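You operate a simulated robot arm through the tools that you are given. There is no shell and no other tool. Be economical: measure what you need, move in short steps, check, and stop when the job is done.

Carry out the task below with a simulated two-armed robot. There is one attempt and no reset: what you move stays moved.

TASK
Fetch the grey block and set it on the low shelf of the white cabinet. Fetch the blue brush and set it on the squaring board. Take the block of yellow labels and leave it on the brown paper patch. Take the white water can and put it on the low shelf of the filter cabinet. Push the other flap of the second small carton that stands open shut. Close the one flap of the second small carton that stands open. Fetch the folded teal cloth and set it on the top of the plate table. Turn the black dial of the delivery table to 17. Pick up the size card marked "E705" with one hand, pass it to the other hand and put it on the low shelf of the white cabinet. Take the blue water can and leave it on the squaring board. Fetch the brown bundle of bags from the top of the grey fitting table and set it on the top of the roller table. Any order will do. Set down upright: grey block, block of yellow labels, white water can, blue water can.

Only the result counts: the job must be done as asked and must still hold three seconds after the hand-in. Knocking over, shifting, dropping, spilling or breaking anything else fails it. Flat cloth is picked up by pressing the open fingertips on it (5 to 10 N) and closing them slowly along it; thin cloth reads only 2 to 8 mm in the jaws.

THE ROBOT
Two 7-joint arms with fingered hands on one trunk, on a base that drives. Base frame: it is fixed to the floor where the robot stands at the start and does not move with it; the origin is under the middle of the robot, x ahead of it, y to its left, z up; the surface under the hand at the start is at about z = 100. Lengths are in cm, angles in degrees, forces in N, time in s.
The left shoulder is at the start at [7, 16.9, 136.8], the right one opposite. With the tool pointing down near the work surface each hand reaches from about 24 to 68 cm from the robot's upright axis, wherever it stands, measured 20 degrees to its own side. Places, roughly: black dial of the delivery table [-200, 0, 80]; block of yellow labels [-50, -125, 75]; blue brush (6x4x7 cm) [60, 10, 100]; blue water can [-500, 275, 100]; brown bundle of bags (15x6x3 cm) [-760, 270, 80]; brown paper patch (15x5x1 cm) [-60, -120, 80]; folded teal cloth (10x7x4 cm) [-190, -50, 40]; grey block (8x4x5 cm) [60, 0, 100]; low shelf of the filter cabinet [-280, 290, 20]; low shelf of the white cabinet [40, -10, 10]; one flap of the second small carton [-530, -310, 140]; other flap of the second small carton [-530, -290, 140]; size card [-350, 50, 75]; squaring board (25x15 cm) [-172, -52, 78]; top of the plate table [-300, -200, 80]; top of the roller table [-1080, 130, 80]; white water can [-75, -125, 75]. Payload 3.4 kg a hand.
The tool frame of a hand sits at the grasp point between the pads (the TCP): z along the fingers, y along the line on which they close. The tips reach 2.3 cm beyond it. The gripper opens to 11.6 cm. The gripper's body begins 6.5 cm behind the TCP. The gripper is a hand of 4 fingers: y runs from the thumb to the fingers, the wrist lies at [0, 0, -21.1] in the tool frame, and closing takes about 1.5 s.
Orientation is told as [roll, pitch, yaw] about the base's x, y, z axes, in that order, counted from this pose: with the fingers straight down and closing along the base's y, the tool's x points along the base's -x, its y along +y and its z along -z.

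THE INTERFACE
- The arms move only by the tool step_arm. It takes "left_moves", "right_moves" or both (then of equal length, played together; a hand with none holds still); each is a list of rows, each a list of 3 entries, a list of its own where there are three numbers: the turn, a rotation vector about the base's x, y, z in degrees, then the shift along the base's x, y, z in cm, then the finger opening in cm, from 0 to 11.6. In form: [[[wx, wy, wz], [x, y, z], jaw], ...]. A call has 1 to 20 rows; each row shifts and turns the commanded pose from where the row before left it. Each row takes 0.2 s and may step no farther than 5 cm and 8.6 degrees from the row before; otherwise, or with a gripper value out of range, the whole call is refused. A pose out of reach is approached as far as the arm can. The call stops where the force on the tool passes 40 N (or 10 N more than at its start, if that is more) or the arm is blocked; 0.2 s more then pass. Each finger travels about 15.3 cm/s and halts on what it meets, pressing with about 33 N; the grip force reading is that of the motor and also rises with nothing between the fingers. The clock runs only during rows and for 0.2 s after the last one: add rows that do not move to give the fingers time. The reply holds the time, the measured pose of the TCP, the force on the tool along the base axes, the opening and the grip force, in the units named above and with some noise, with the torque about the TCP (base axes, N m) and any sound that the robot's microphone picked up.
- Cameras (640 x 400 px; columns grow to the right, rows downward): "scene" is now at [11.68, -2.24, 156.41]; the picture's right is [-0.33, -0.94, 0.00], its down [-0.80, 0.28, -0.53] and it looks along [0.50, -0.18, -0.85] (base axes); focal length 239 px, centre (320, 200). "left" rides on the left gripper at [-6.9, 0.1, -9] in its tool frame; the picture's right is [-0.01, -1.00, 0.00], its down [0.79, -0.01, -0.61] and it looks along [0.61, -0.01, 0.79] (tool axes); focal length 251 px, centre (320, 200). "right" rides on the right gripper at [6.9, 0.1, -9] in its tool frame; the picture's right is [-0.01, 1.00, 0.00], its down [-0.80, -0.01, -0.61] and it looks along [-0.61, -0.01, 0.80] (tool axes); focal length 251 px, centre (320, 200). There is no depth. A picture from a camera that has moved, and an enlarged one, comes with that camera's place and axes in the base frame and with its lens.
- capture(camera): a new picture of that camera. It takes no simulated time.
- lift_body(by): slides the trunk up (or, below 0, down) by that many cm; the arms and the scene camera ride with it, the base frame stays. It gives what a move gives, with no picture.
- drive_base(legs): drives the robot by 1 to 6 legs, each [ahead, left, turn to the left] in cm, cm and degrees, along the robot's own axes; the way and the turn of a leg run together, so that a leg with both is an arc; at most 150 cm and 180 degrees a leg. The arms and the cameras ride along, it lands a little off, and it stops where it bumps. It gives what a move gives.
- hand_shape(shape, hand): the hand has 4 fingers and takes this shape, open, in about a second: jaw (thumb against the fingers, like two jaws); tri (thumb and two fingers); tip (a fingertip pinch); poke (one finger out to press); point (the index stretched); flat (the hand flat); cup (the hand cupped); fist (a fist). The gripper value then closes the fingers along that shape, each until it touches; the sizes above hold for jaw. It gives what a move gives, with no picture.
- pan_tilt(pan, tilt): turns the head with the scene camera to pan (to the left, within 86 degrees either way) and tilt (down, from -29 to 69), counted from straight ahead of the robot. It gives what a move gives.
- enlarge(camera, box): a new picture of the part [left, top, right, bottom] of that camera's present view, enlarged. It takes no simulated time.
- close_job(): hands the job in; it is judged then, once.

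Go step by step. Nothing tells you exact positions but the pictures and the camera data: compare them with the known pose of the tool, close in by small moves and look again before you grip or let go. The budget is 525 turns and 298 pictures, counting those below and the enlarged ones. Unless the task says otherwise, let go and move clear before handing in.

The tools are called after "Emit:" by a JSON object that holds its "fn" and its "kwargs". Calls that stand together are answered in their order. step_arm: Moves the arms, as the interface text tells. Its arguments: {"type":"object","properties":{"left_moves":{"type":"array","items":{"type":"array"}},"right_moves":{"type":"array","items":{"type":"array"}}},"required":[]} The other tools are called the same way: lift_body (by) slides the trunk up or down; hand_shape (shape, hand) gives the hand a shape; drive_base (legs) drives the base; pan_tilt (pan, tilt) turns the head that bears the scene camera; capture (camera) takes a picture; enlarge (camera, box) takes an enlarged picture of a part of a camera's view; close_job () hands the job in.

At the start:

```text
time_s: 0.0
left_eef_pos: [51.9, 15.61, 123.66]
left_tcp_rot: [0.0, 0.0, -0.1]
left_wrist_force: [0.0, -0.4, -0.7]
left_moment: [0.03, -0.06, 0.01]
left_gripper_width: 11.6
left_grasp_force: 0.1
left_shape: jaw
right_eef_pos: [46.27, -33.08, 124.46]
right_tcp_rot: [-0.1, -0.1, -0.1]
right_wrist_force: [0.0, 0.3, -0.2]
right_moment: [0.01, -0.02, -0.02]
right_gripper_width: 11.61
right_grasp_force: 0.0
right_shape: jaw
trunk travel left (down, up): [-87.5, 6.5]
robot x, y, heading: [-0.2, -0.21, -0.1]
head pan, tilt: [-19.5, 58.1]
```

scene: 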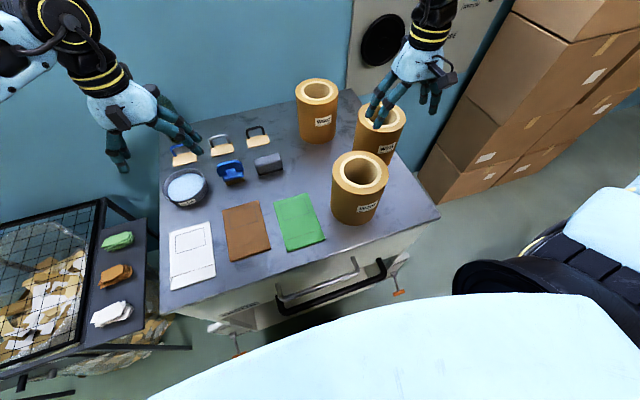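
right: 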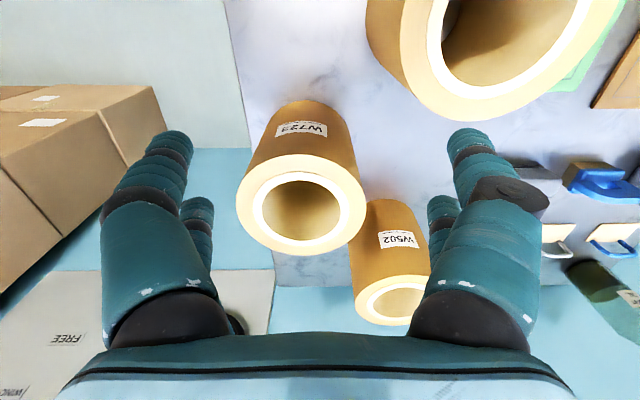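
left: 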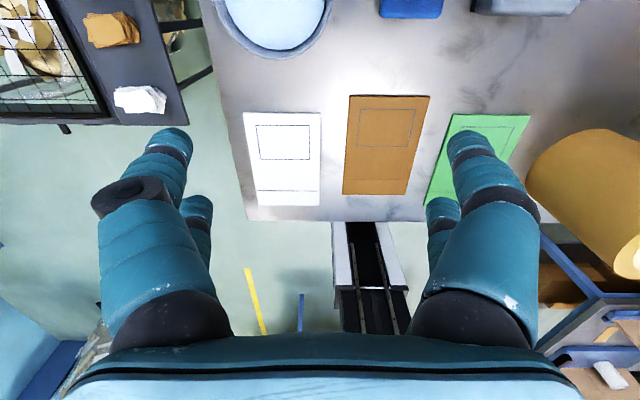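

I see the front table with the blue brush near [61, 7] and the grey block near [60, -4]. I'll look closer at them and at the cabinet below.

Emit:
{"fn": "enlarge", "kwargs": {"camera": "scene", "box": [160, 100, 320, 200]}}

Emit:
{"fn": "enlarge", "kwargs": {"camera": "scene", "box": [140, 200, 460, 400]}}

```text
4.00 times, centred on (240, 150) of scene
camera zoom: at [11.68, -2.24, 156.41], right [-0.33, -0.94, 0.0], down [-0.8, 0.28, -0.53], along [0.5, -0.18, -0.85], focal length 956 px, centre (640, 400)
```

zoom: 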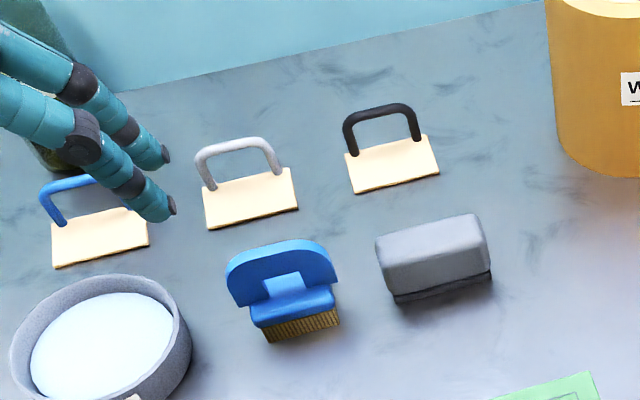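

```text
2.00 times, centred on (300, 300) of scene
camera zoom: at [11.68, -2.24, 156.41], right [-0.33, -0.94, 0.0], down [-0.8, 0.28, -0.53], along [0.5, -0.18, -0.85], focal length 478 px, centre (360, 0)
```

zoom: 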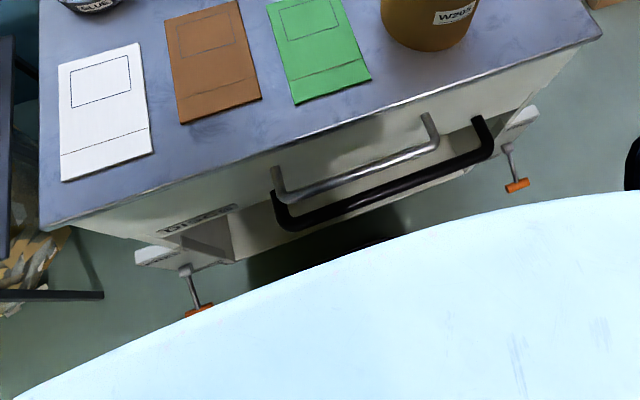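

The block stands long-side along y around [61, -4, 100]. Before picking I need to see the low shelf of the white cabinet and what is behind me, so I scan with the head.

Emit:
{"fn": "pan_tilt", "kwargs": {"pan": 80, "tilt": 25}}

Emit:
{"fn": "capture", "kwargs": {"camera": "scene"}}

Emit:
{"fn": "pan_tilt", "kwargs": {"pan": -80, "tilt": 25}}

Emit:
{"fn": "capture", "kwargs": {"camera": "scene"}}

```text
time_s: 1.8
left_eef_pos: [51.81, 15.65, 123.64]
left_tcp_rot: [0.0, 0.0, 0.0]
left_wrist_force: [-0.3, -0.5, -0.7]
left_moment: [0.02, 0.03, 0.0]
left_gripper_width: 11.59
left_grasp_force: 0.0
left_shape: jaw
right_eef_pos: [46.18, -33.18, 124.5]
right_tcp_rot: [0.1, -0.1, 0.0]
right_wrist_force: [0.6, 0.2, -0.4]
right_moment: [-0.03, 0.01, 0.01]
right_gripper_width: 11.6
right_grasp_force: 0.2
right_shape: jaw
trunk travel left (down, up): [-87.5, 6.5]
robot x, y, heading: [-0.14, 0.01, 0.1]
head pan, tilt: [80.0, 25.0]
```

```text
292 pictures are left
camera scene: at [6.8, 9.13, 161.19], right [0.98, -0.17, 0.0], down [-0.07, -0.42, -0.91], along [0.16, 0.89, -0.42], focal length 239 px, centre (320, 200)
```

scene: 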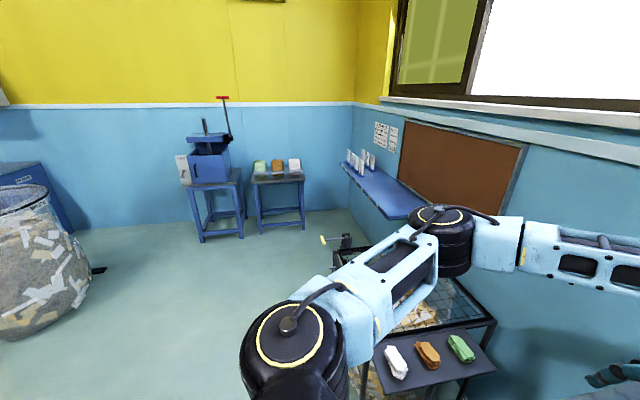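

```text
time_s: 4.2
left_eef_pos: [51.81, 15.72, 123.77]
left_tcp_rot: [0.0, 0.0, 0.0]
left_wrist_force: [0.9, 0.4, 0.8]
left_moment: [-0.01, -0.02, 0.0]
left_gripper_width: 11.57
left_grasp_force: 0.1
left_shape: jaw
right_eef_pos: [46.3, -33.11, 124.44]
right_tcp_rot: [0.0, -0.1, 0.0]
right_wrist_force: [0.5, 0.0, 0.5]
right_moment: [0.0, 0.02, -0.01]
right_gripper_width: 11.58
right_grasp_force: 0.0
right_shape: jaw
trunk travel left (down, up): [-87.5, 6.5]
robot x, y, heading: [0.33, 0.17, 0.1]
head pan, tilt: [-80.0, 25.0]
```

```text
291 pictures are left
camera scene: at [6.79, -9.02, 161.19], right [-0.98, -0.17, 0.0], down [-0.07, 0.42, -0.91], along [0.16, -0.89, -0.42], focal length 239 px, centre (320, 200)
```

scene: 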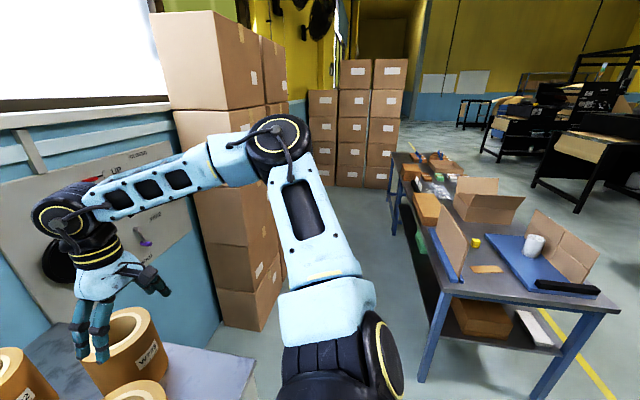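

To my right is the packing bench with the yellow labels and white can. Now I back up 60 cm and lower the trunk to look into the cabinet.

Emit:
{"fn": "drive_base", "kwargs": {"legs": [[-60, 0, 0]]}}

Emit:
{"fn": "lift_body", "kwargs": {"by": -60}}

Emit:
{"fn": "pan_tilt", "kwargs": {"pan": 0, "tilt": 45}}

Emit:
{"fn": "capture", "kwargs": {"camera": "scene"}}

```text
time_s: 7.6
left_eef_pos: [-7.75, 15.7, 123.68]
left_tcp_rot: [0.1, 0.1, 0.0]
left_wrist_force: [-0.6, 0.1, 0.7]
left_moment: [0.03, 0.0, 0.02]
left_gripper_width: 11.59
left_grasp_force: 0.1
left_shape: jaw
right_eef_pos: [-13.44, -32.99, 124.49]
right_tcp_rot: [0.0, 0.1, -0.2]
right_wrist_force: [-0.8, 0.1, 0.1]
right_moment: [0.0, -0.01, -0.01]
right_gripper_width: 11.58
right_grasp_force: 0.0
right_shape: jaw
trunk travel left (down, up): [-87.5, 6.5]
robot x, y, heading: [-59.63, 0.22, 0.0]
head pan, tilt: [-80.0, 25.0]
```

```text
refused: -60 is not a number from -40 to 40
```

```text
time_s: 9.1
left_eef_pos: [-8.0, 15.75, 123.75]
left_tcp_rot: [0.0, 0.0, 0.0]
left_wrist_force: [0.3, -0.1, 0.4]
left_moment: [-0.02, 0.02, 0.0]
left_gripper_width: 11.58
left_grasp_force: 0.0
left_shape: jaw
right_eef_pos: [-13.53, -33.11, 124.57]
right_tcp_rot: [0.0, -0.1, -0.1]
right_wrist_force: [1.3, -0.5, -0.6]
right_moment: [0.01, -0.02, 0.01]
right_gripper_width: 11.6
right_grasp_force: 0.1
right_shape: jaw
trunk travel left (down, up): [-87.5, 6.5]
robot x, y, heading: [-59.79, 0.13, -0.0]
head pan, tilt: [0.0, 45.0]
```

```text
290 pictures are left
camera scene: at [-46.49, 0.05, 158.13], right [0.0, -1.0, 0.0], down [-0.71, 0.0, -0.71], along [0.71, 0.0, -0.71], focal length 239 px, centre (320, 200)
```

scene: 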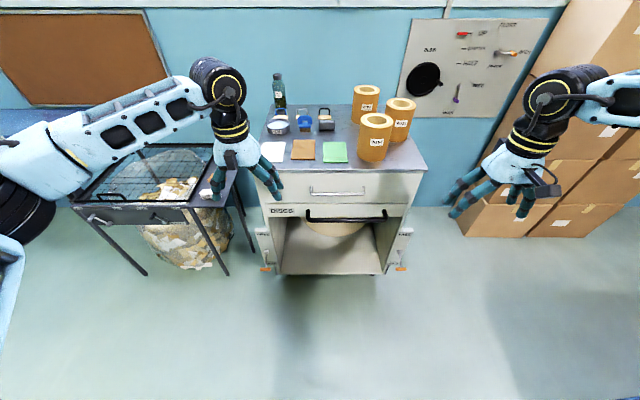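

The cabinet's lower bay is open in front with something round inside. I lower the trunk for a better view.

Emit:
{"fn": "lift_body", "kwargs": {"by": -40}}

Emit:
{"fn": "lift_body", "kwargs": {"by": -25}}

Emit:
{"fn": "pan_tilt", "kwargs": {"pan": 0, "tilt": 25}}

Emit:
{"fn": "enlarge", "kwargs": {"camera": "scene", "box": [200, 100, 440, 250]}}

```text
time_s: 13.0
left_eef_pos: [-7.97, 15.75, 83.66]
left_tcp_rot: [0.0, -0.1, 0.0]
left_wrist_force: [1.0, -0.7, -0.4]
left_moment: [0.03, 0.0, -0.01]
left_gripper_width: 11.6
left_grasp_force: 0.1
left_shape: jaw
right_eef_pos: [-13.6, -33.12, 84.5]
right_tcp_rot: [0.0, -0.1, -0.1]
right_wrist_force: [0.3, -0.9, -0.1]
right_moment: [0.0, 0.0, 0.0]
right_gripper_width: 11.58
right_grasp_force: 0.0
right_shape: jaw
trunk travel left (down, up): [-47.5, 46.5]
robot x, y, heading: [-59.69, 0.2, 0.2]
head pan, tilt: [0.0, 45.0]
```

```text
time_s: 15.5
left_eef_pos: [-7.88, 15.61, 58.77]
left_tcp_rot: [-0.1, 0.1, 0.0]
left_wrist_force: [-0.3, -0.7, -0.2]
left_moment: [0.03, -0.01, -0.01]
left_gripper_width: 11.59
left_grasp_force: 0.0
left_shape: jaw
right_eef_pos: [-13.53, -33.14, 59.42]
right_tcp_rot: [0.0, -0.1, -0.1]
right_wrist_force: [1.1, 0.1, 0.0]
right_moment: [0.01, -0.03, 0.0]
right_gripper_width: 11.59
right_grasp_force: 0.1
right_shape: jaw
trunk travel left (down, up): [-22.5, 71.5]
robot x, y, heading: [-59.64, 0.08, 0.2]
head pan, tilt: [0.0, 45.0]
```

```text
time_s: 16.4
left_eef_pos: [-7.91, 15.69, 58.78]
left_tcp_rot: [0.0, 0.0, 0.0]
left_wrist_force: [0.7, 0.4, 0.9]
left_moment: [0.02, 0.01, -0.03]
left_gripper_width: 11.54
left_grasp_force: 0.1
left_shape: jaw
right_eef_pos: [-13.6, -32.94, 59.55]
right_tcp_rot: [0.2, 0.0, -0.2]
right_wrist_force: [0.1, 0.2, -0.9]
right_moment: [-0.02, -0.02, 0.04]
right_gripper_width: 11.6
right_grasp_force: 0.1
right_shape: jaw
trunk travel left (down, up): [-22.5, 71.5]
robot x, y, heading: [-60.04, -0.14, 0.2]
head pan, tilt: [0.0, 25.0]
```

```text
2.67 times, centred on (320, 175) of scene
camera zoom: at [-45.4, 0.06, 96.18], right [0.0, -1.0, 0.0], down [-0.42, 0.0, -0.91], along [0.91, 0.0, -0.42], focal length 637 px, centre (320, 267)
```

zoom: 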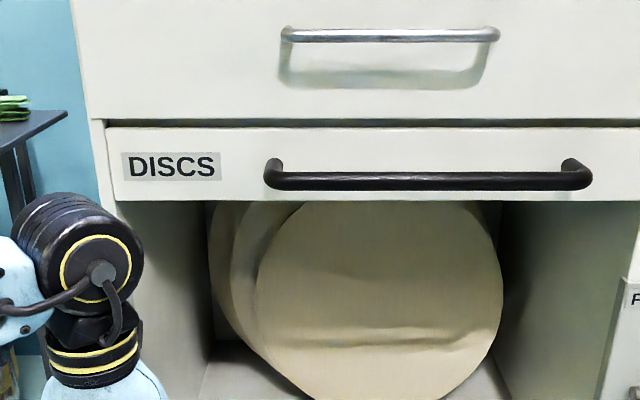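

Emit:
{"fn": "pan_tilt", "kwargs": {"pan": 0, "tilt": 40}}

Emit:
{"fn": "enlarge", "kwargs": {"camera": "scene", "box": [160, 70, 480, 270]}}

```text
time_s: 17.1
left_eef_pos: [-7.85, 15.58, 58.77]
left_tcp_rot: [0.0, 0.0, 0.0]
left_wrist_force: [0.6, 0.4, 0.6]
left_moment: [-0.03, -0.03, 0.05]
left_gripper_width: 11.59
left_grasp_force: 0.0
left_shape: jaw
right_eef_pos: [-13.48, -33.08, 59.44]
right_tcp_rot: [0.0, 0.0, -0.1]
right_wrist_force: [0.2, -0.2, -0.6]
right_moment: [-0.01, 0.0, 0.03]
right_gripper_width: 11.6
right_grasp_force: 0.0
right_shape: jaw
trunk travel left (down, up): [-22.5, 71.5]
robot x, y, heading: [-59.61, 0.33, -0.1]
head pan, tilt: [0.0, 40.0]
```

```text
2.00 times, centred on (320, 170) of scene
camera zoom: at [-46.1, 0.06, 93.86], right [0.0, -1.0, 0.0], down [-0.64, 0.0, -0.77], along [0.77, 0.0, -0.64], focal length 478 px, centre (320, 260)
```

zoom: 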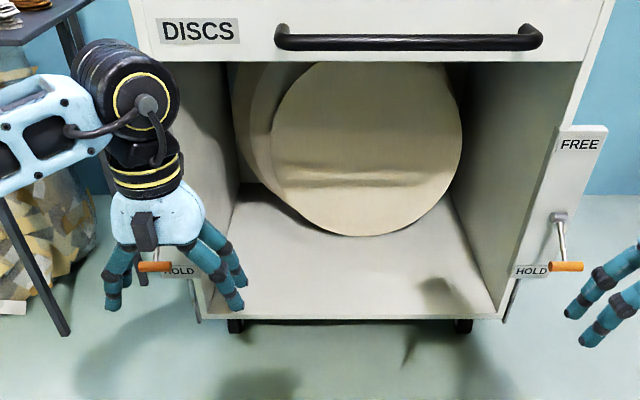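

The bay is open from about z 12 to 70, free floor x 31–60, so a downward hand fits. I go back up to the table to take the block (right) and brush (left).

Emit:
{"fn": "lift_body", "kwargs": {"by": 40}}

Emit:
{"fn": "lift_body", "kwargs": {"by": 25}}

Emit:
{"fn": "drive_base", "kwargs": {"legs": [[62, 0, 0]]}}

Emit:
{"fn": "pan_tilt", "kwargs": {"pan": 0, "tilt": 55}}

Emit:
{"fn": "enlarge", "kwargs": {"camera": "scene", "box": [220, 60, 460, 210]}}

```text
time_s: 21.0
left_eef_pos: [-7.9, 15.71, 98.68]
left_tcp_rot: [0.0, 0.1, -0.1]
left_wrist_force: [0.7, 0.1, 0.3]
left_moment: [0.0, 0.02, 0.02]
left_gripper_width: 11.58
left_grasp_force: 0.0
left_shape: jaw
right_eef_pos: [-13.44, -33.06, 99.42]
right_tcp_rot: [0.0, 0.0, -0.2]
right_wrist_force: [0.0, -1.4, 0.1]
right_moment: [0.01, 0.02, 0.0]
right_gripper_width: 11.57
right_grasp_force: 0.1
right_shape: jaw
trunk travel left (down, up): [-62.5, 31.5]
robot x, y, heading: [-59.94, 0.32, -0.3]
head pan, tilt: [0.0, 40.0]
```

```text
time_s: 23.6
left_eef_pos: [-7.99, 15.69, 123.82]
left_tcp_rot: [0.0, 0.1, 0.1]
left_wrist_force: [-0.8, -0.6, -0.1]
left_moment: [0.0, -0.01, 0.01]
left_gripper_width: 11.61
left_grasp_force: 0.0
left_shape: jaw
right_eef_pos: [-13.49, -33.06, 124.42]
right_tcp_rot: [0.0, 0.0, -0.1]
right_wrist_force: [0.4, -0.3, 0.4]
right_moment: [-0.01, 0.03, 0.0]
right_gripper_width: 11.6
right_grasp_force: 0.0
right_shape: jaw
trunk travel left (down, up): [-87.5, 6.5]
robot x, y, heading: [-59.83, -0.1, -0.1]
head pan, tilt: [0.0, 40.0]
```

```text
time_s: 27.0
left_eef_pos: [53.95, 15.82, 123.77]
left_tcp_rot: [-0.1, -0.1, 0.2]
left_wrist_force: [-0.2, 0.3, 0.3]
left_moment: [-0.04, 0.0, -0.05]
left_gripper_width: 11.6
left_grasp_force: 0.0
left_shape: jaw
right_eef_pos: [48.56, -32.88, 124.54]
right_tcp_rot: [0.0, -0.1, 0.1]
right_wrist_force: [0.0, 1.1, 0.3]
right_moment: [-0.03, -0.01, 0.01]
right_gripper_width: 11.59
right_grasp_force: 0.0
right_shape: jaw
trunk travel left (down, up): [-87.5, 6.5]
robot x, y, heading: [2.33, 0.4, 0.2]
head pan, tilt: [0.0, 40.0]
```

```text
time_s: 27.8
left_eef_pos: [54.13, 15.9, 123.62]
left_tcp_rot: [0.0, 0.0, 0.3]
left_wrist_force: [0.0, 0.2, -0.7]
left_moment: [-0.01, -0.04, 0.02]
left_gripper_width: 11.61
left_grasp_force: 0.1
left_shape: jaw
right_eef_pos: [48.61, -32.92, 124.46]
right_tcp_rot: [0.0, 0.1, 0.0]
right_wrist_force: [1.0, -0.6, 0.0]
right_moment: [0.03, 0.02, 0.01]
right_gripper_width: 11.58
right_grasp_force: 0.1
right_shape: jaw
trunk travel left (down, up): [-87.5, 6.5]
robot x, y, heading: [1.83, 0.25, 0.3]
head pan, tilt: [0.0, 55.0]
```

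```text
2.67 times, centred on (340, 135) of scene
camera zoom: at [14.7, 0.19, 156.79], right [0.0, -1.0, 0.0], down [-0.82, 0.0, -0.57], along [0.57, 0.0, -0.82], focal length 637 px, centre (267, 373)
```

zoom: 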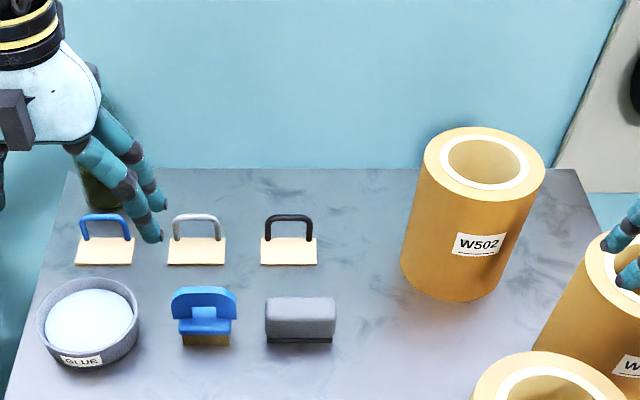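

Block centre ≈ [60.4, -3.5], brush ≈ [60.2, 6.8]. I bring the right hand over the block and move the left aside.

Emit:
{"fn": "step_arm", "kwargs": {"right_moves": [[[0, 0, 0], [1.7, 4.2, 0], 11.6], [[0, 0, 0], [1.7, 4.2, 0], 11.6], [[0, 0, 0], [1.7, 4.2, 0], 11.6], [[0, 0, 0], [1.7, 4.2, 0], 11.6], [[0, 0, 0], [1.7, 4.2, 0], 11.6], [[0, 0, 0], [1.7, 4.2, 0], 11.6], [[0, 0, 0], [1.7, 4.2, 0], 11.6], [[0, 0, 0], [0, 0, -4], 11.6], [[0, 0, 0], [0, 0, -4], 11.6], [[0, 0, 0], [0, 0, -4], 11.6]], "left_moves": [[[0, 0, 0], [0, 2, 0], 11.6], [[0, 0, 0], [0, 2, 0], 11.6], [[0, 0, 0], [0, 2, 0], 11.6], [[0, 0, 0], [0, 2, 0], 11.6], [[0, 0, 0], [0, 2, 0], 11.6], [[0, 0, 0], [0, 0, 0], 11.6], [[0, 0, 0], [0, 0, 0], 11.6], [[0, 0, 0], [0, 0, 0], 11.6], [[0, 0, 0], [0, 0, 0], 11.6], [[0, 0, 0], [0, 0, 0], 11.6]]}}

Emit:
{"fn": "capture", "kwargs": {"camera": "right"}}

Emit:
{"fn": "enlarge", "kwargs": {"camera": "scene", "box": [220, 60, 460, 210]}}

```text
time_s: 30.0
left_eef_pos: [54.18, 25.9, 123.72]
left_tcp_rot: [0.1, 0.0, 0.2]
left_wrist_force: [-0.1, 0.2, 0.3]
left_moment: [0.0, 0.0, 0.02]
left_gripper_width: 11.59
left_grasp_force: 0.0
left_shape: jaw
right_eef_pos: [50.41, -14.51, 113.16]
right_tcp_rot: [0.2, -0.2, 0.0]
right_wrist_force: [-0.7, -0.3, -0.4]
right_moment: [-0.02, -0.01, -0.02]
right_gripper_width: 11.58
right_grasp_force: 0.1
right_shape: jaw
right hand out of reach, approached as far as the arm can: row 5, 6, 7, 8, 9, 10
trunk travel left (down, up): [-87.5, 6.5]
robot x, y, heading: [1.79, 0.4, 0.1]
head pan, tilt: [0.0, 55.0]
```

```text
286 pictures are left
camera right: at [43.41, -14.5, 122.06], right [0.01, 1.0, 0.0], down [0.79, -0.01, 0.61], along [0.61, 0.0, -0.79], focal length 251 px, centre (320, 200)
```

right: 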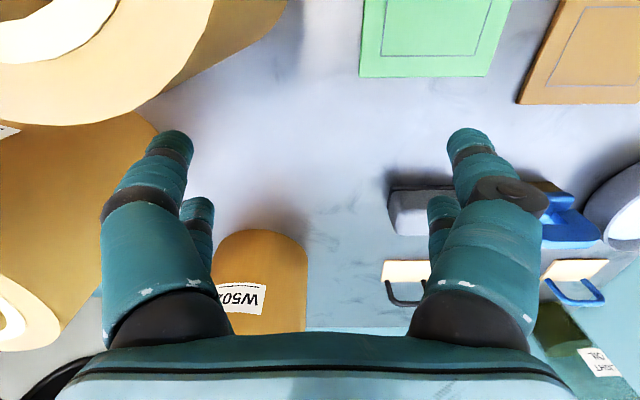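

```text
2.67 times, centred on (340, 135) of scene
camera zoom: at [14.7, 0.13, 156.79], right [0.0, -1.0, 0.0], down [-0.82, 0.0, -0.57], along [0.57, 0.0, -0.82], focal length 637 px, centre (267, 373)
```

zoom: 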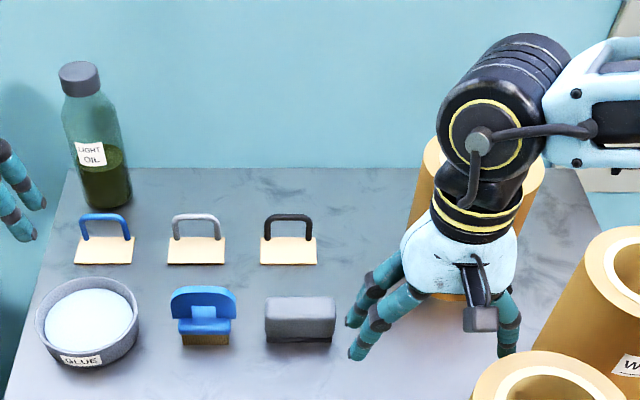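

The right arm is at its reach limit; I raise it a bit and shift the base left and ahead so the block is at the arm's comfortable side.

Emit:
{"fn": "step_arm", "kwargs": {"right_moves": [[[0, 0, 0], [-2, -2, 4], 11.6], [[0, 0, 0], [-2, -2, 4], 11.6]]}}

Emit:
{"fn": "drive_base", "kwargs": {"legs": [[0, 15, 0], [4, 0, 0]]}}

```text
time_s: 30.6
left_eef_pos: [53.9, 25.96, 123.88]
left_tcp_rot: [0.1, -0.3, 0.3]
left_wrist_force: [0.6, 0.0, 0.0]
left_moment: [0.0, -0.01, 0.02]
left_gripper_width: 11.59
left_grasp_force: 0.0
left_shape: jaw
right_eef_pos: [46.27, -18.48, 121.29]
right_tcp_rot: [0.1, -0.2, 0.2]
right_wrist_force: [-0.2, -0.8, -0.9]
right_moment: [0.02, -0.05, -0.03]
right_gripper_width: 11.6
right_grasp_force: 0.0
right_shape: jaw
trunk travel left (down, up): [-87.5, 6.5]
robot x, y, heading: [2.6, 0.24, 0.3]
head pan, tilt: [0.0, 55.0]
```

```text
time_s: 32.5
left_eef_pos: [55.33, 40.97, 123.81]
left_tcp_rot: [0.1, -0.1, 0.3]
left_wrist_force: [0.6, -0.2, 0.5]
left_moment: [0.01, 0.01, -0.01]
left_gripper_width: 11.6
left_grasp_force: 0.1
left_shape: jaw
right_eef_pos: [47.92, -3.41, 121.25]
right_tcp_rot: [-0.1, 0.0, 0.2]
right_wrist_force: [-0.1, -0.8, -0.2]
right_moment: [0.01, 0.03, 0.0]
right_gripper_width: 11.6
right_grasp_force: 0.1
right_shape: jaw
trunk travel left (down, up): [-87.5, 6.5]
robot x, y, heading: [3.95, 15.19, 0.4]
head pan, tilt: [0.0, 55.0]
stopped in leg 2: the robot was blocked; the commanded pose is now the measured one
```

Emit:
{"fn": "drive_base", "kwargs": {"legs": [[-1, 0, 0]]}}

Emit:
{"fn": "step_arm", "kwargs": {"right_moves": [[[0, 0, 0], [4.5, 0, 0], 11.6], [[0, 0, 0], [4.5, 0, 0], 11.6], [[0, 0, 0], [4.3, 0, -3], 11.6], [[0, 0, 0], [0, 0, -3], 11.6], [[0, 0, 0], [0, 0, 0], 11.6]]}}

Emit:
{"fn": "capture", "kwargs": {"camera": "right"}}

Emit:
{"fn": "enlarge", "kwargs": {"camera": "scene", "box": [240, 60, 480, 210]}}

```text
time_s: 33.2
left_eef_pos: [54.92, 41.08, 123.51]
left_tcp_rot: [0.0, 0.3, 0.3]
left_wrist_force: [0.4, 0.5, 0.0]
left_moment: [0.0, 0.02, 0.01]
left_gripper_width: 11.58
left_grasp_force: 0.0
left_shape: jaw
right_eef_pos: [47.16, -3.46, 120.95]
right_tcp_rot: [0.2, 0.1, 0.3]
right_wrist_force: [0.9, 0.9, 0.0]
right_moment: [0.02, 0.05, -0.04]
right_gripper_width: 11.57
right_grasp_force: 0.0
right_shape: jaw
trunk travel left (down, up): [-87.5, 6.5]
robot x, y, heading: [2.56, 15.53, 0.5]
head pan, tilt: [0.0, 55.0]
```

```text
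refused: row 3 steps farther than a row can; nothing moved
```

```text
284 pictures are left
camera right: at [40.3, -3.38, 130.02], right [0.0, 1.0, 0.0], down [0.8, 0.0, 0.6], along [0.6, 0.0, -0.8], focal length 251 px, centre (320, 200)
```

right: 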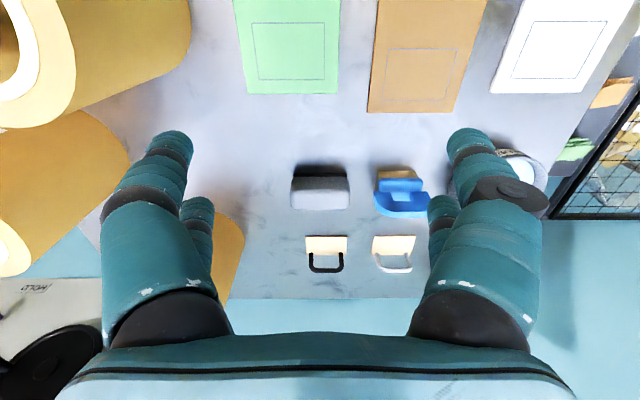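

```text
2.67 times, centred on (360, 135) of scene
camera zoom: at [15.54, 15.13, 156.74], right [0.01, -1.0, 0.0], down [-0.82, -0.01, -0.57], along [0.57, 0.0, -0.82], focal length 637 px, centre (213, 373)
```

zoom: 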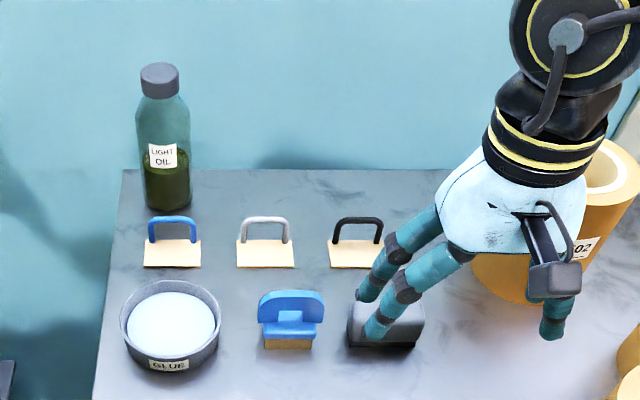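

Emit:
{"fn": "step_arm", "kwargs": {"right_moves": [[[0, 0, 0], [4, 0, -1], 11.6], [[0, 0, 0], [4, 0, -1], 11.6], [[0, 0, 0], [4, 0, -2], 11.6], [[0, 0, 0], [0, 0, -3], 11.6], [[0, 0, 0], [0, 0, -3], 11.6], [[0, 0, 0], [0, 0, 0], 11.6]]}}

Emit:
{"fn": "capture", "kwargs": {"camera": "right"}}

Emit:
{"fn": "enlarge", "kwargs": {"camera": "scene", "box": [300, 100, 460, 200]}}

```text
time_s: 34.6
left_eef_pos: [54.53, 40.98, 123.7]
left_tcp_rot: [-0.1, 0.0, 0.3]
left_wrist_force: [0.9, -1.3, 0.8]
left_moment: [-0.01, 0.0, 0.0]
left_gripper_width: 11.59
left_grasp_force: 0.0
left_shape: jaw
right_eef_pos: [56.1, -5.49, 111.98]
right_tcp_rot: [0.0, -0.1, 0.2]
right_wrist_force: [-0.4, 0.6, -0.3]
right_moment: [0.0, -0.01, 0.01]
right_gripper_width: 11.6
right_grasp_force: 0.1
right_shape: jaw
right hand out of reach, approached as far as the arm can: row 3, 4, 5
trunk travel left (down, up): [-87.5, 6.5]
robot x, y, heading: [2.62, 15.22, 0.2]
head pan, tilt: [0.0, 55.0]
```

```text
282 pictures are left
camera right: at [49.02, -5.42, 121.09], right [0.0, 1.0, 0.0], down [0.79, 0.0, 0.61], along [0.61, 0.0, -0.79], focal length 251 px, centre (320, 200)
```

right: 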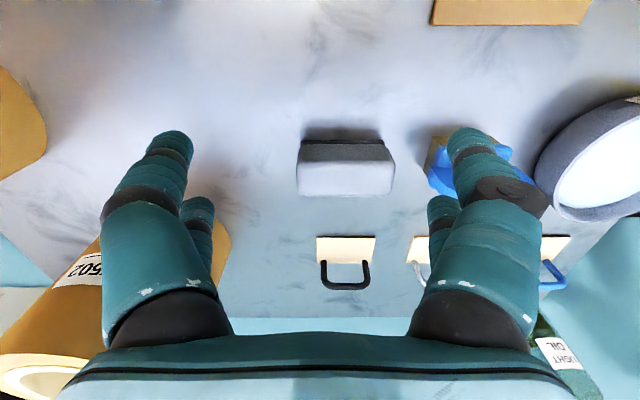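

```text
4.00 times, centred on (380, 150) of scene
camera zoom: at [15.18, 15.18, 156.78], right [0.01, -1.0, 0.0], down [-0.82, -0.01, -0.57], along [0.57, 0.0, -0.82], focal length 956 px, centre (80, 400)
```

zoom: 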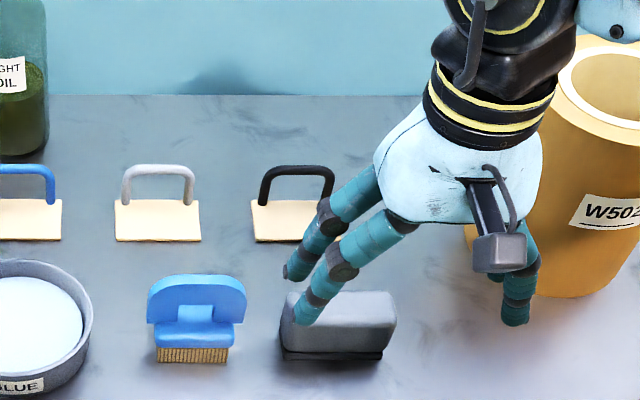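

The arm is short of reach with a straight-down hand. I tilt the hand forward 25° (closing line stays along y) to gain reach, then advance above the block.

Emit:
{"fn": "step_arm", "kwargs": {"right_moves": [[[0, -8.5, 0], [0, 0, 0], 11.6], [[0, -8.5, 0], [0, 0, 0], 11.6], [[0, -8.5, 0], [0, 0, 0], 11.6], [[0, 0, 0], [1.2, 1.2, 0], 11.6], [[0, 0, 0], [1.2, 1.2, -1], 11.6], [[0, 0, 0], [0, 0, 0], 11.6]]}}

Emit:
{"fn": "capture", "kwargs": {"camera": "right"}}

```text
time_s: 36.0
left_eef_pos: [54.34, 41.12, 123.78]
left_tcp_rot: [0.1, 0.0, 0.3]
left_wrist_force: [-1.2, 0.3, 0.0]
left_moment: [0.02, 0.02, -0.01]
left_gripper_width: 11.58
left_grasp_force: 0.2
left_shape: jaw
right_eef_pos: [58.33, -3.08, 111.2]
right_tcp_rot: [-0.1, -25.6, 0.3]
right_wrist_force: [0.6, 0.1, -0.6]
right_moment: [0.0, -0.03, -0.01]
right_gripper_width: 11.62
right_grasp_force: 0.1
right_shape: jaw
trunk travel left (down, up): [-87.5, 6.5]
robot x, y, heading: [2.5, 14.52, 0.3]
head pan, tilt: [0.0, 55.0]
```

```text
280 pictures are left
camera right: at [48.16, -2.98, 116.35], right [0.0, 1.0, 0.0], down [0.45, 0.0, 0.89], along [0.89, 0.0, -0.45], focal length 251 px, centre (320, 200)
```

right: 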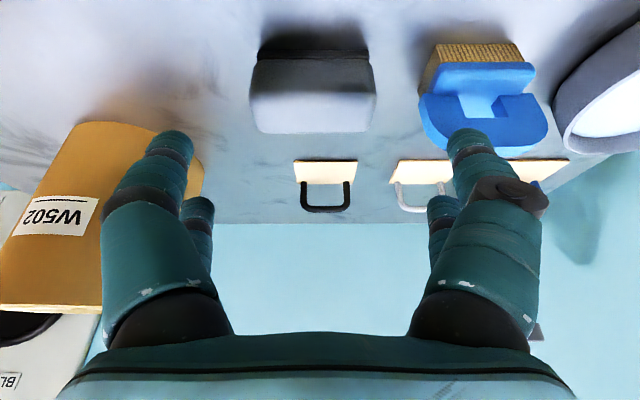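

Emit:
{"fn": "step_arm", "kwargs": {"right_moves": [[[0, 0, 0], [0.7, -0.5, 0], 10.4], [[0, 0, 0], [0.5, 0, -2.5], 10.4], [[0, 0, 0], [0, 0, -2.5], 10.4], [[0, 0, 0], [0, 0, -1.5], 10.4], [[0, 0, 0], [0, 0, -1.5], 10.4], [[0, 0, 0], [0, 0, 0], 10.4]]}}

Emit:
{"fn": "capture", "kwargs": {"camera": "right"}}

Emit:
{"fn": "enlarge", "kwargs": {"camera": "scene", "box": [300, 100, 460, 200]}}

```text
time_s: 37.4
left_eef_pos: [54.42, 40.94, 123.74]
left_tcp_rot: [0.0, 0.0, 0.4]
left_wrist_force: [-0.1, -0.3, -0.1]
left_moment: [0.01, 0.01, -0.01]
left_gripper_width: 11.6
left_grasp_force: 0.0
left_shape: jaw
right_eef_pos: [57.67, -5.35, 105.2]
right_tcp_rot: [-0.1, -25.5, 0.3]
right_wrist_force: [0.1, 1.4, 0.3]
right_moment: [0.03, 0.0, 0.02]
right_gripper_width: 10.43
right_grasp_force: 0.0
right_shape: jaw
right hand out of reach, approached as far as the arm can: row 3, 4, 5
trunk travel left (down, up): [-87.5, 6.5]
robot x, y, heading: [2.61, 14.83, 0.5]
head pan, tilt: [0.0, 55.0]
```

```text
279 pictures are left
camera right: at [47.58, -5.31, 110.42], right [0.0, 1.0, 0.0], down [0.46, 0.0, 0.89], along [0.89, 0.0, -0.46], focal length 251 px, centre (320, 200)
```

right: 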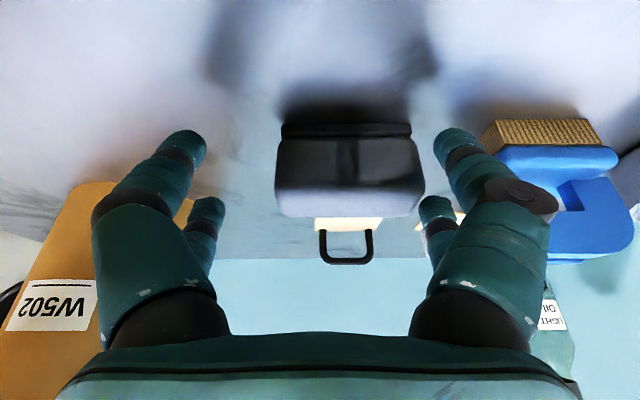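

```text
4.00 times, centred on (380, 150) of scene
camera zoom: at [15.06, 15.21, 156.79], right [0.01, -1.0, 0.0], down [-0.82, -0.01, -0.57], along [0.57, 0.0, -0.82], focal length 956 px, centre (80, 400)
```

zoom: 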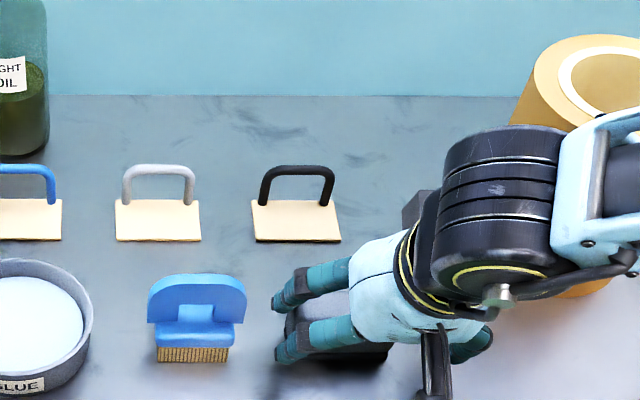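

The reach shrinks as the hand goes lower relative to the shoulders, so lowering the trunk with the hand held high should work. I raise the hand back and check the arm clearance first.

Emit:
{"fn": "step_arm", "kwargs": {"right_moves": [[[0, 0, 0], [0, 0, 3], 10.4], [[0, 0, 0], [0.8, 0.8, 3], 10.4], [[0, 0, 0], [1, 0.8, 1.5], 10.4], [[0, 0, 0], [0, 0, 0], 10.4]]}}

Emit:
{"fn": "capture", "kwargs": {"camera": "scene"}}

```text
time_s: 38.4
left_eef_pos: [54.45, 40.87, 123.79]
left_tcp_rot: [0.0, 0.0, 0.3]
left_wrist_force: [-0.5, 0.9, -0.3]
left_moment: [-0.02, -0.02, 0.02]
left_gripper_width: 11.6
left_grasp_force: 0.0
left_shape: jaw
right_eef_pos: [59.51, -3.86, 112.75]
right_tcp_rot: [-0.1, -25.4, 0.3]
right_wrist_force: [-0.9, 0.0, 0.0]
right_moment: [0.04, -0.02, -0.04]
right_gripper_width: 10.42
right_grasp_force: 0.0
right_shape: jaw
trunk travel left (down, up): [-87.5, 6.5]
robot x, y, heading: [2.71, 15.03, 0.2]
head pan, tilt: [0.0, 55.0]
```

```text
277 pictures are left
camera scene: at [15.09, 15.12, 156.79], right [0.01, -1.0, 0.0], down [-0.82, -0.01, -0.57], along [0.57, 0.0, -0.82], focal length 239 px, centre (320, 200)
```

scene: 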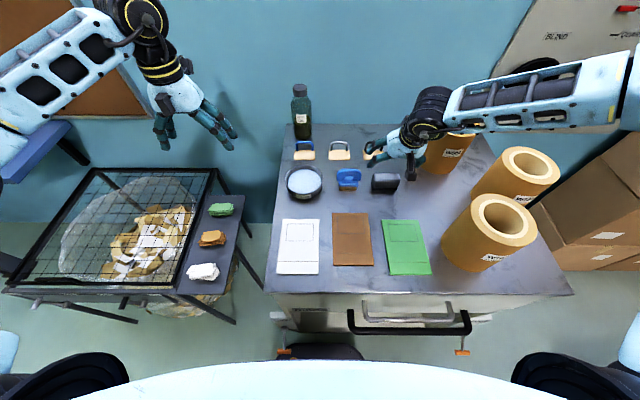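

The right forearm would pass low over the reels, so I'll use the left hand instead (nothing tall on its side). I pull the right hand back and up, then drive to the right.

Emit:
{"fn": "step_arm", "kwargs": {"right_moves": [[[0, 0, 0], [0, 0, 4], 11.6], [[0, 0, 0], [0, 0, 4], 11.6], [[0, 8.5, 0], [-4, 0, 1], 11.6], [[0, 8.5, 0], [-4, 0, 1], 11.6], [[0, 8.5, 0], [-4, 0, 1], 11.6], [[0, 0, 0], [-4, -2, 0], 11.6], [[0, 0, 0], [0, -4, 0], 11.6], [[0, 0, 0], [0, 0, 0], 11.6]]}}

Emit:
{"fn": "drive_base", "kwargs": {"legs": [[-2, 0, 0], [0, -38, 0]]}}

Emit:
{"fn": "capture", "kwargs": {"camera": "scene"}}

```text
time_s: 40.2
left_eef_pos: [54.64, 41.04, 123.64]
left_tcp_rot: [0.0, 0.1, 0.3]
left_wrist_force: [1.0, -0.6, -0.7]
left_moment: [-0.01, 0.02, 0.0]
left_gripper_width: 11.61
left_grasp_force: 0.1
left_shape: jaw
right_eef_pos: [43.82, -9.75, 123.81]
right_tcp_rot: [0.1, 0.1, 0.3]
right_wrist_force: [-0.3, 0.3, 0.1]
right_moment: [-0.04, 0.0, -0.02]
right_gripper_width: 11.62
right_grasp_force: 0.1
right_shape: jaw
trunk travel left (down, up): [-87.5, 6.5]
robot x, y, heading: [2.54, 15.03, 0.3]
head pan, tilt: [0.0, 55.0]
```

```text
time_s: 43.0
left_eef_pos: [52.66, 3.19, 123.61]
left_tcp_rot: [-0.1, 0.0, 0.2]
left_wrist_force: [0.2, 0.8, 0.8]
left_moment: [-0.05, 0.01, -0.02]
left_gripper_width: 11.59
left_grasp_force: 0.1
left_shape: jaw
right_eef_pos: [41.89, -47.52, 123.87]
right_tcp_rot: [0.0, 0.0, 0.1]
right_wrist_force: [0.5, -0.6, 0.3]
right_moment: [0.0, -0.02, 0.01]
right_gripper_width: 11.58
right_grasp_force: 0.0
right_shape: jaw
trunk travel left (down, up): [-87.5, 6.5]
robot x, y, heading: [0.94, -22.58, 0.2]
head pan, tilt: [0.0, 55.0]
```

```text
276 pictures are left
camera scene: at [13.32, -22.52, 156.78], right [0.0, -1.0, 0.0], down [-0.82, 0.0, -0.57], along [0.57, 0.0, -0.82], focal length 239 px, centre (320, 200)
```

scene: 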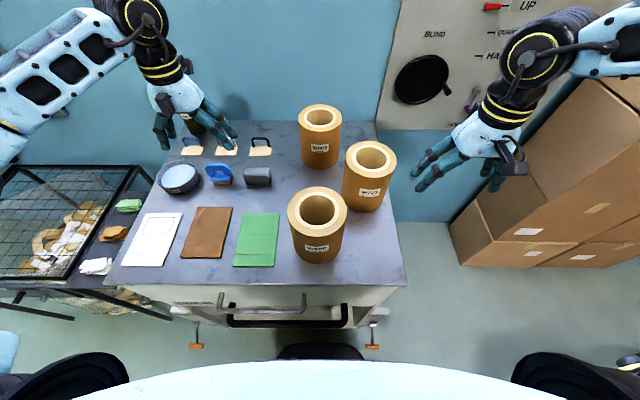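

Emit:
{"fn": "step_arm", "kwargs": {"left_moves": [[[0, 0, 0], [2, -2.5, 0], 11], [[0, 0, 0], [2, -2.5, 0], 11], [[0, 0, 0], [2, -1.7, -4], 11], [[0, 0, 0], [1, 0, -4], 11], [[0, 0, 0], [0, 0, -4], 11], [[0, 0, 0], [0, 0, 0], 11]]}}

Emit:
{"fn": "capture", "kwargs": {"camera": "left"}}

```text
time_s: 44.4
left_eef_pos: [59.68, -3.96, 111.78]
left_tcp_rot: [0.0, 0.0, 0.2]
left_wrist_force: [0.2, -0.2, 0.2]
left_moment: [0.01, -0.01, 0.03]
left_gripper_width: 11.0
left_grasp_force: 0.1
left_shape: jaw
right_eef_pos: [41.72, -47.73, 123.84]
right_tcp_rot: [0.1, -0.1, 0.1]
right_wrist_force: [0.3, -0.2, 0.4]
right_moment: [-0.02, -0.02, 0.01]
right_gripper_width: 11.59
right_grasp_force: 0.1
right_shape: jaw
trunk travel left (down, up): [-87.5, 6.5]
robot x, y, heading: [0.73, -22.75, 0.1]
head pan, tilt: [0.0, 55.0]
```

```text
275 pictures are left
camera left: at [66.44, -3.87, 120.85], right [0.01, -1.0, 0.0], down [-0.79, -0.01, 0.61], along [-0.61, -0.01, -0.79], focal length 251 px, centre (320, 200)
```

left: 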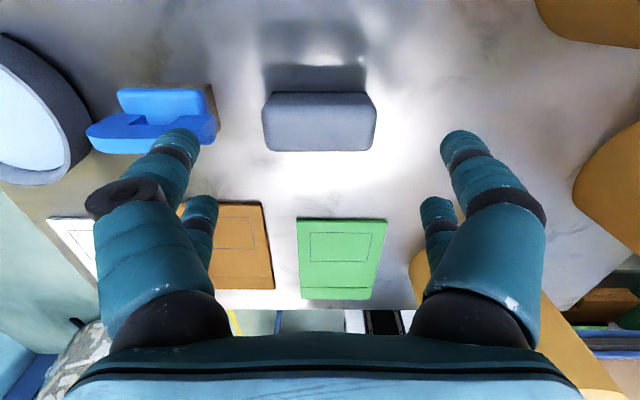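

Left reaches fine; block centre ≈ [60.4, -4.0]. Descend and look.

Emit:
{"fn": "step_arm", "kwargs": {"left_moves": [[[0, 0, 0], [0.6, 0, -2], 10.4], [[0, 0, 0], [0, 0, -2], 10.4], [[0, 0, 0], [0, 0, -2], 10.4], [[0, 0, 0], [0, 0, 0], 10.4]]}}

Emit:
{"fn": "capture", "kwargs": {"camera": "left"}}

Emit:
{"fn": "enlarge", "kwargs": {"camera": "scene", "box": [180, 120, 340, 220]}}

```text
time_s: 45.4
left_eef_pos: [60.16, -3.8, 105.85]
left_tcp_rot: [-0.1, 0.1, 0.2]
left_wrist_force: [0.4, 0.5, -0.4]
left_moment: [-0.01, 0.0, -0.03]
left_gripper_width: 10.39
left_grasp_force: 0.0
left_shape: jaw
right_eef_pos: [41.99, -47.74, 123.89]
right_tcp_rot: [0.0, 0.0, 0.1]
right_wrist_force: [-0.4, -0.2, 0.7]
right_moment: [0.03, -0.03, -0.02]
right_gripper_width: 11.59
right_grasp_force: 0.1
right_shape: jaw
trunk travel left (down, up): [-87.5, 6.5]
robot x, y, heading: [1.12, -23.17, 0.5]
head pan, tilt: [0.0, 55.0]
```

```text
274 pictures are left
camera left: at [67.06, -3.74, 114.84], right [0.01, -1.0, 0.0], down [-0.79, -0.01, 0.61], along [-0.61, -0.01, -0.79], focal length 251 px, centre (320, 200)
```

left: 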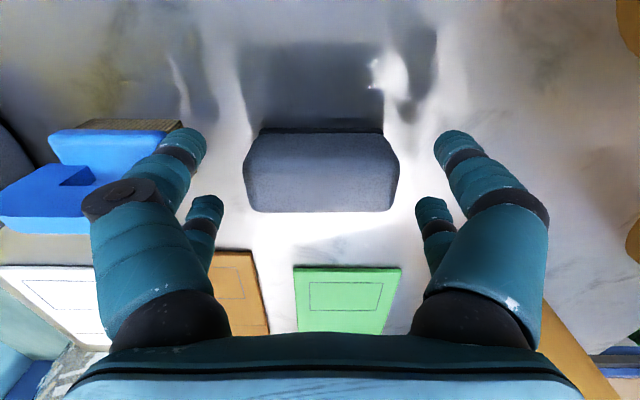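

```text
4.00 times, centred on (260, 170) of scene
camera zoom: at [13.29, -22.82, 156.79], right [0.0, -1.0, 0.0], down [-0.82, 0.0, -0.57], along [0.57, 0.0, -0.82], focal length 956 px, centre (560, 320)
```

zoom: 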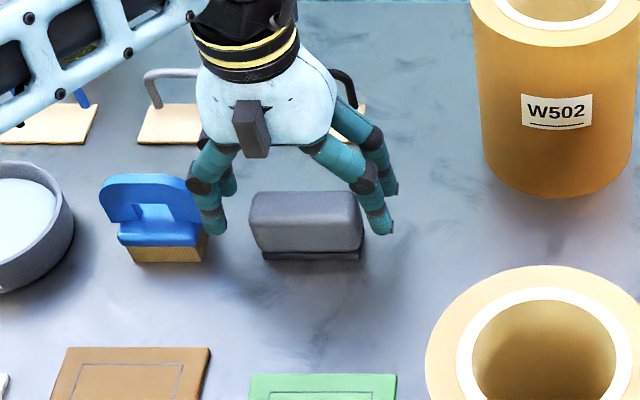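

Emit:
{"fn": "step_arm", "kwargs": {"left_moves": [[[0, 0, 0], [0.3, 0, -2], 10.4], [[0, 0, 0], [0, 0, -1.2], 10.4], [[0, 0, 0], [0, 0, 0], 9], [[0, 0, 0], [0, 0, 0], 8], [[0, 0, 0], [0, 0, 0], 7], [[0, 0, 0], [0, 0, 0], 6], [[0, 0, 0], [0, 0, 0], 6]]}}

Emit:
{"fn": "enlarge", "kwargs": {"camera": "scene", "box": [180, 120, 340, 220]}}

```text
time_s: 47.0
left_eef_pos: [60.55, -3.77, 102.53]
left_tcp_rot: [0.0, 0.0, 0.2]
left_wrist_force: [0.0, 1.1, -0.7]
left_moment: [0.03, 0.01, -0.04]
left_gripper_width: 3.55
left_grasp_force: 32.9
left_shape: jaw
right_eef_pos: [41.86, -47.8, 123.82]
right_tcp_rot: [0.0, 0.0, 0.1]
right_wrist_force: [0.3, -0.1, 0.8]
right_moment: [0.02, -0.03, 0.0]
right_gripper_width: 11.57
right_grasp_force: 0.1
right_shape: jaw
trunk travel left (down, up): [-87.5, 6.5]
robot x, y, heading: [0.99, -22.81, 0.1]
head pan, tilt: [0.0, 55.0]
```

```text
4.00 times, centred on (260, 170) of scene
camera zoom: at [13.29, -22.82, 156.79], right [0.0, -1.0, 0.0], down [-0.82, 0.0, -0.57], along [0.57, 0.0, -0.82], focal length 956 px, centre (560, 320)
```

zoom: 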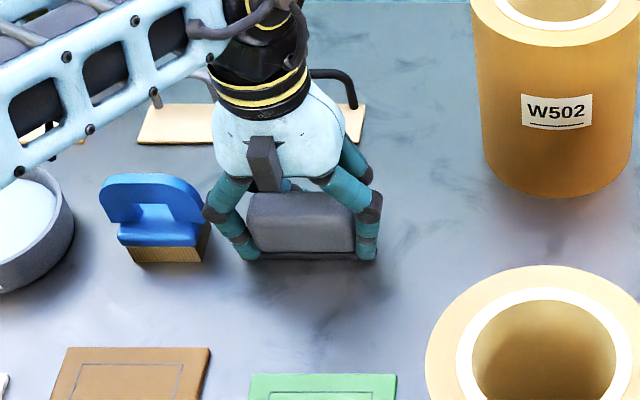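

Emit:
{"fn": "step_arm", "kwargs": {"left_moves": [[[0, 0, 0], [0, 0, 2], 5], [[0, 0, 0], [0, 0, 4], 5], [[0, 0, 0], [0, 0, 4], 5], [[0, 0, 0], [0, 0, 0], 5]]}}

Emit:
{"fn": "capture", "kwargs": {"camera": "left"}}

Emit:
{"fn": "enlarge", "kwargs": {"camera": "scene", "box": [180, 80, 340, 180]}}

```text
time_s: 48.0
left_eef_pos: [60.54, -3.68, 112.59]
left_tcp_rot: [-0.1, 0.0, 0.1]
left_wrist_force: [-0.6, 0.5, -0.8]
left_moment: [0.0, 0.0, -0.02]
left_gripper_width: 0.0
left_grasp_force: 32.3
left_shape: jaw
right_eef_pos: [41.92, -47.71, 123.83]
right_tcp_rot: [0.0, 0.1, 0.1]
right_wrist_force: [0.6, 0.1, 0.5]
right_moment: [0.01, 0.0, 0.02]
right_gripper_width: 11.63
right_grasp_force: 0.0
right_shape: jaw
trunk travel left (down, up): [-87.5, 6.5]
robot x, y, heading: [1.16, -22.72, 0.1]
head pan, tilt: [0.0, 55.0]
```

```text
271 pictures are left
camera left: at [67.4, -3.7, 121.65], right [0.01, -1.0, 0.0], down [-0.79, -0.01, 0.61], along [-0.61, -0.01, -0.79], focal length 251 px, centre (320, 200)
```

left: 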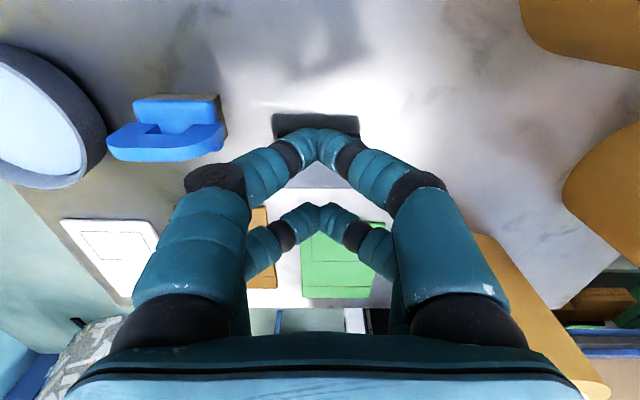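

```text
4.00 times, centred on (260, 130) of scene
camera zoom: at [13.32, -22.82, 156.78], right [0.0, -1.0, 0.0], down [-0.82, 0.0, -0.57], along [0.57, 0.0, -0.82], focal length 956 px, centre (560, 480)
```

zoom: 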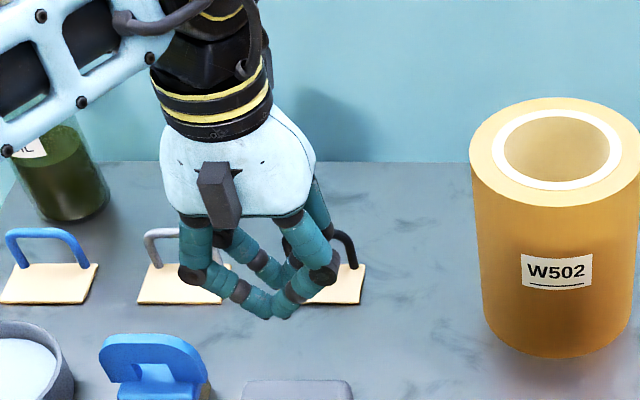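

The fingers came up empty. I look at the block again.

Emit:
{"fn": "enlarge", "kwargs": {"camera": "scene", "box": [180, 120, 340, 220]}}

```text
4.00 times, centred on (260, 170) of scene
camera zoom: at [13.32, -22.82, 156.78], right [0.0, -1.0, 0.0], down [-0.82, 0.0, -0.57], along [0.57, 0.0, -0.82], focal length 956 px, centre (560, 320)
```

zoom: 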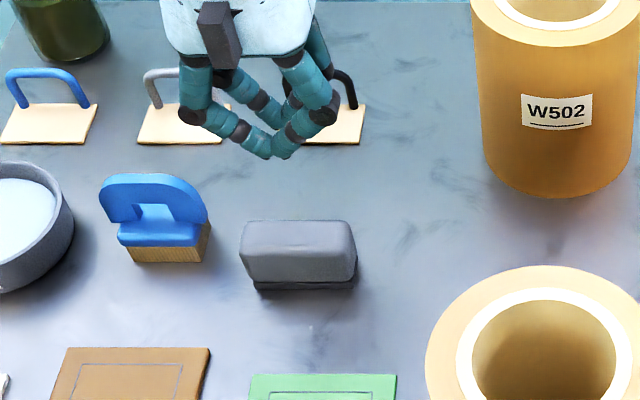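

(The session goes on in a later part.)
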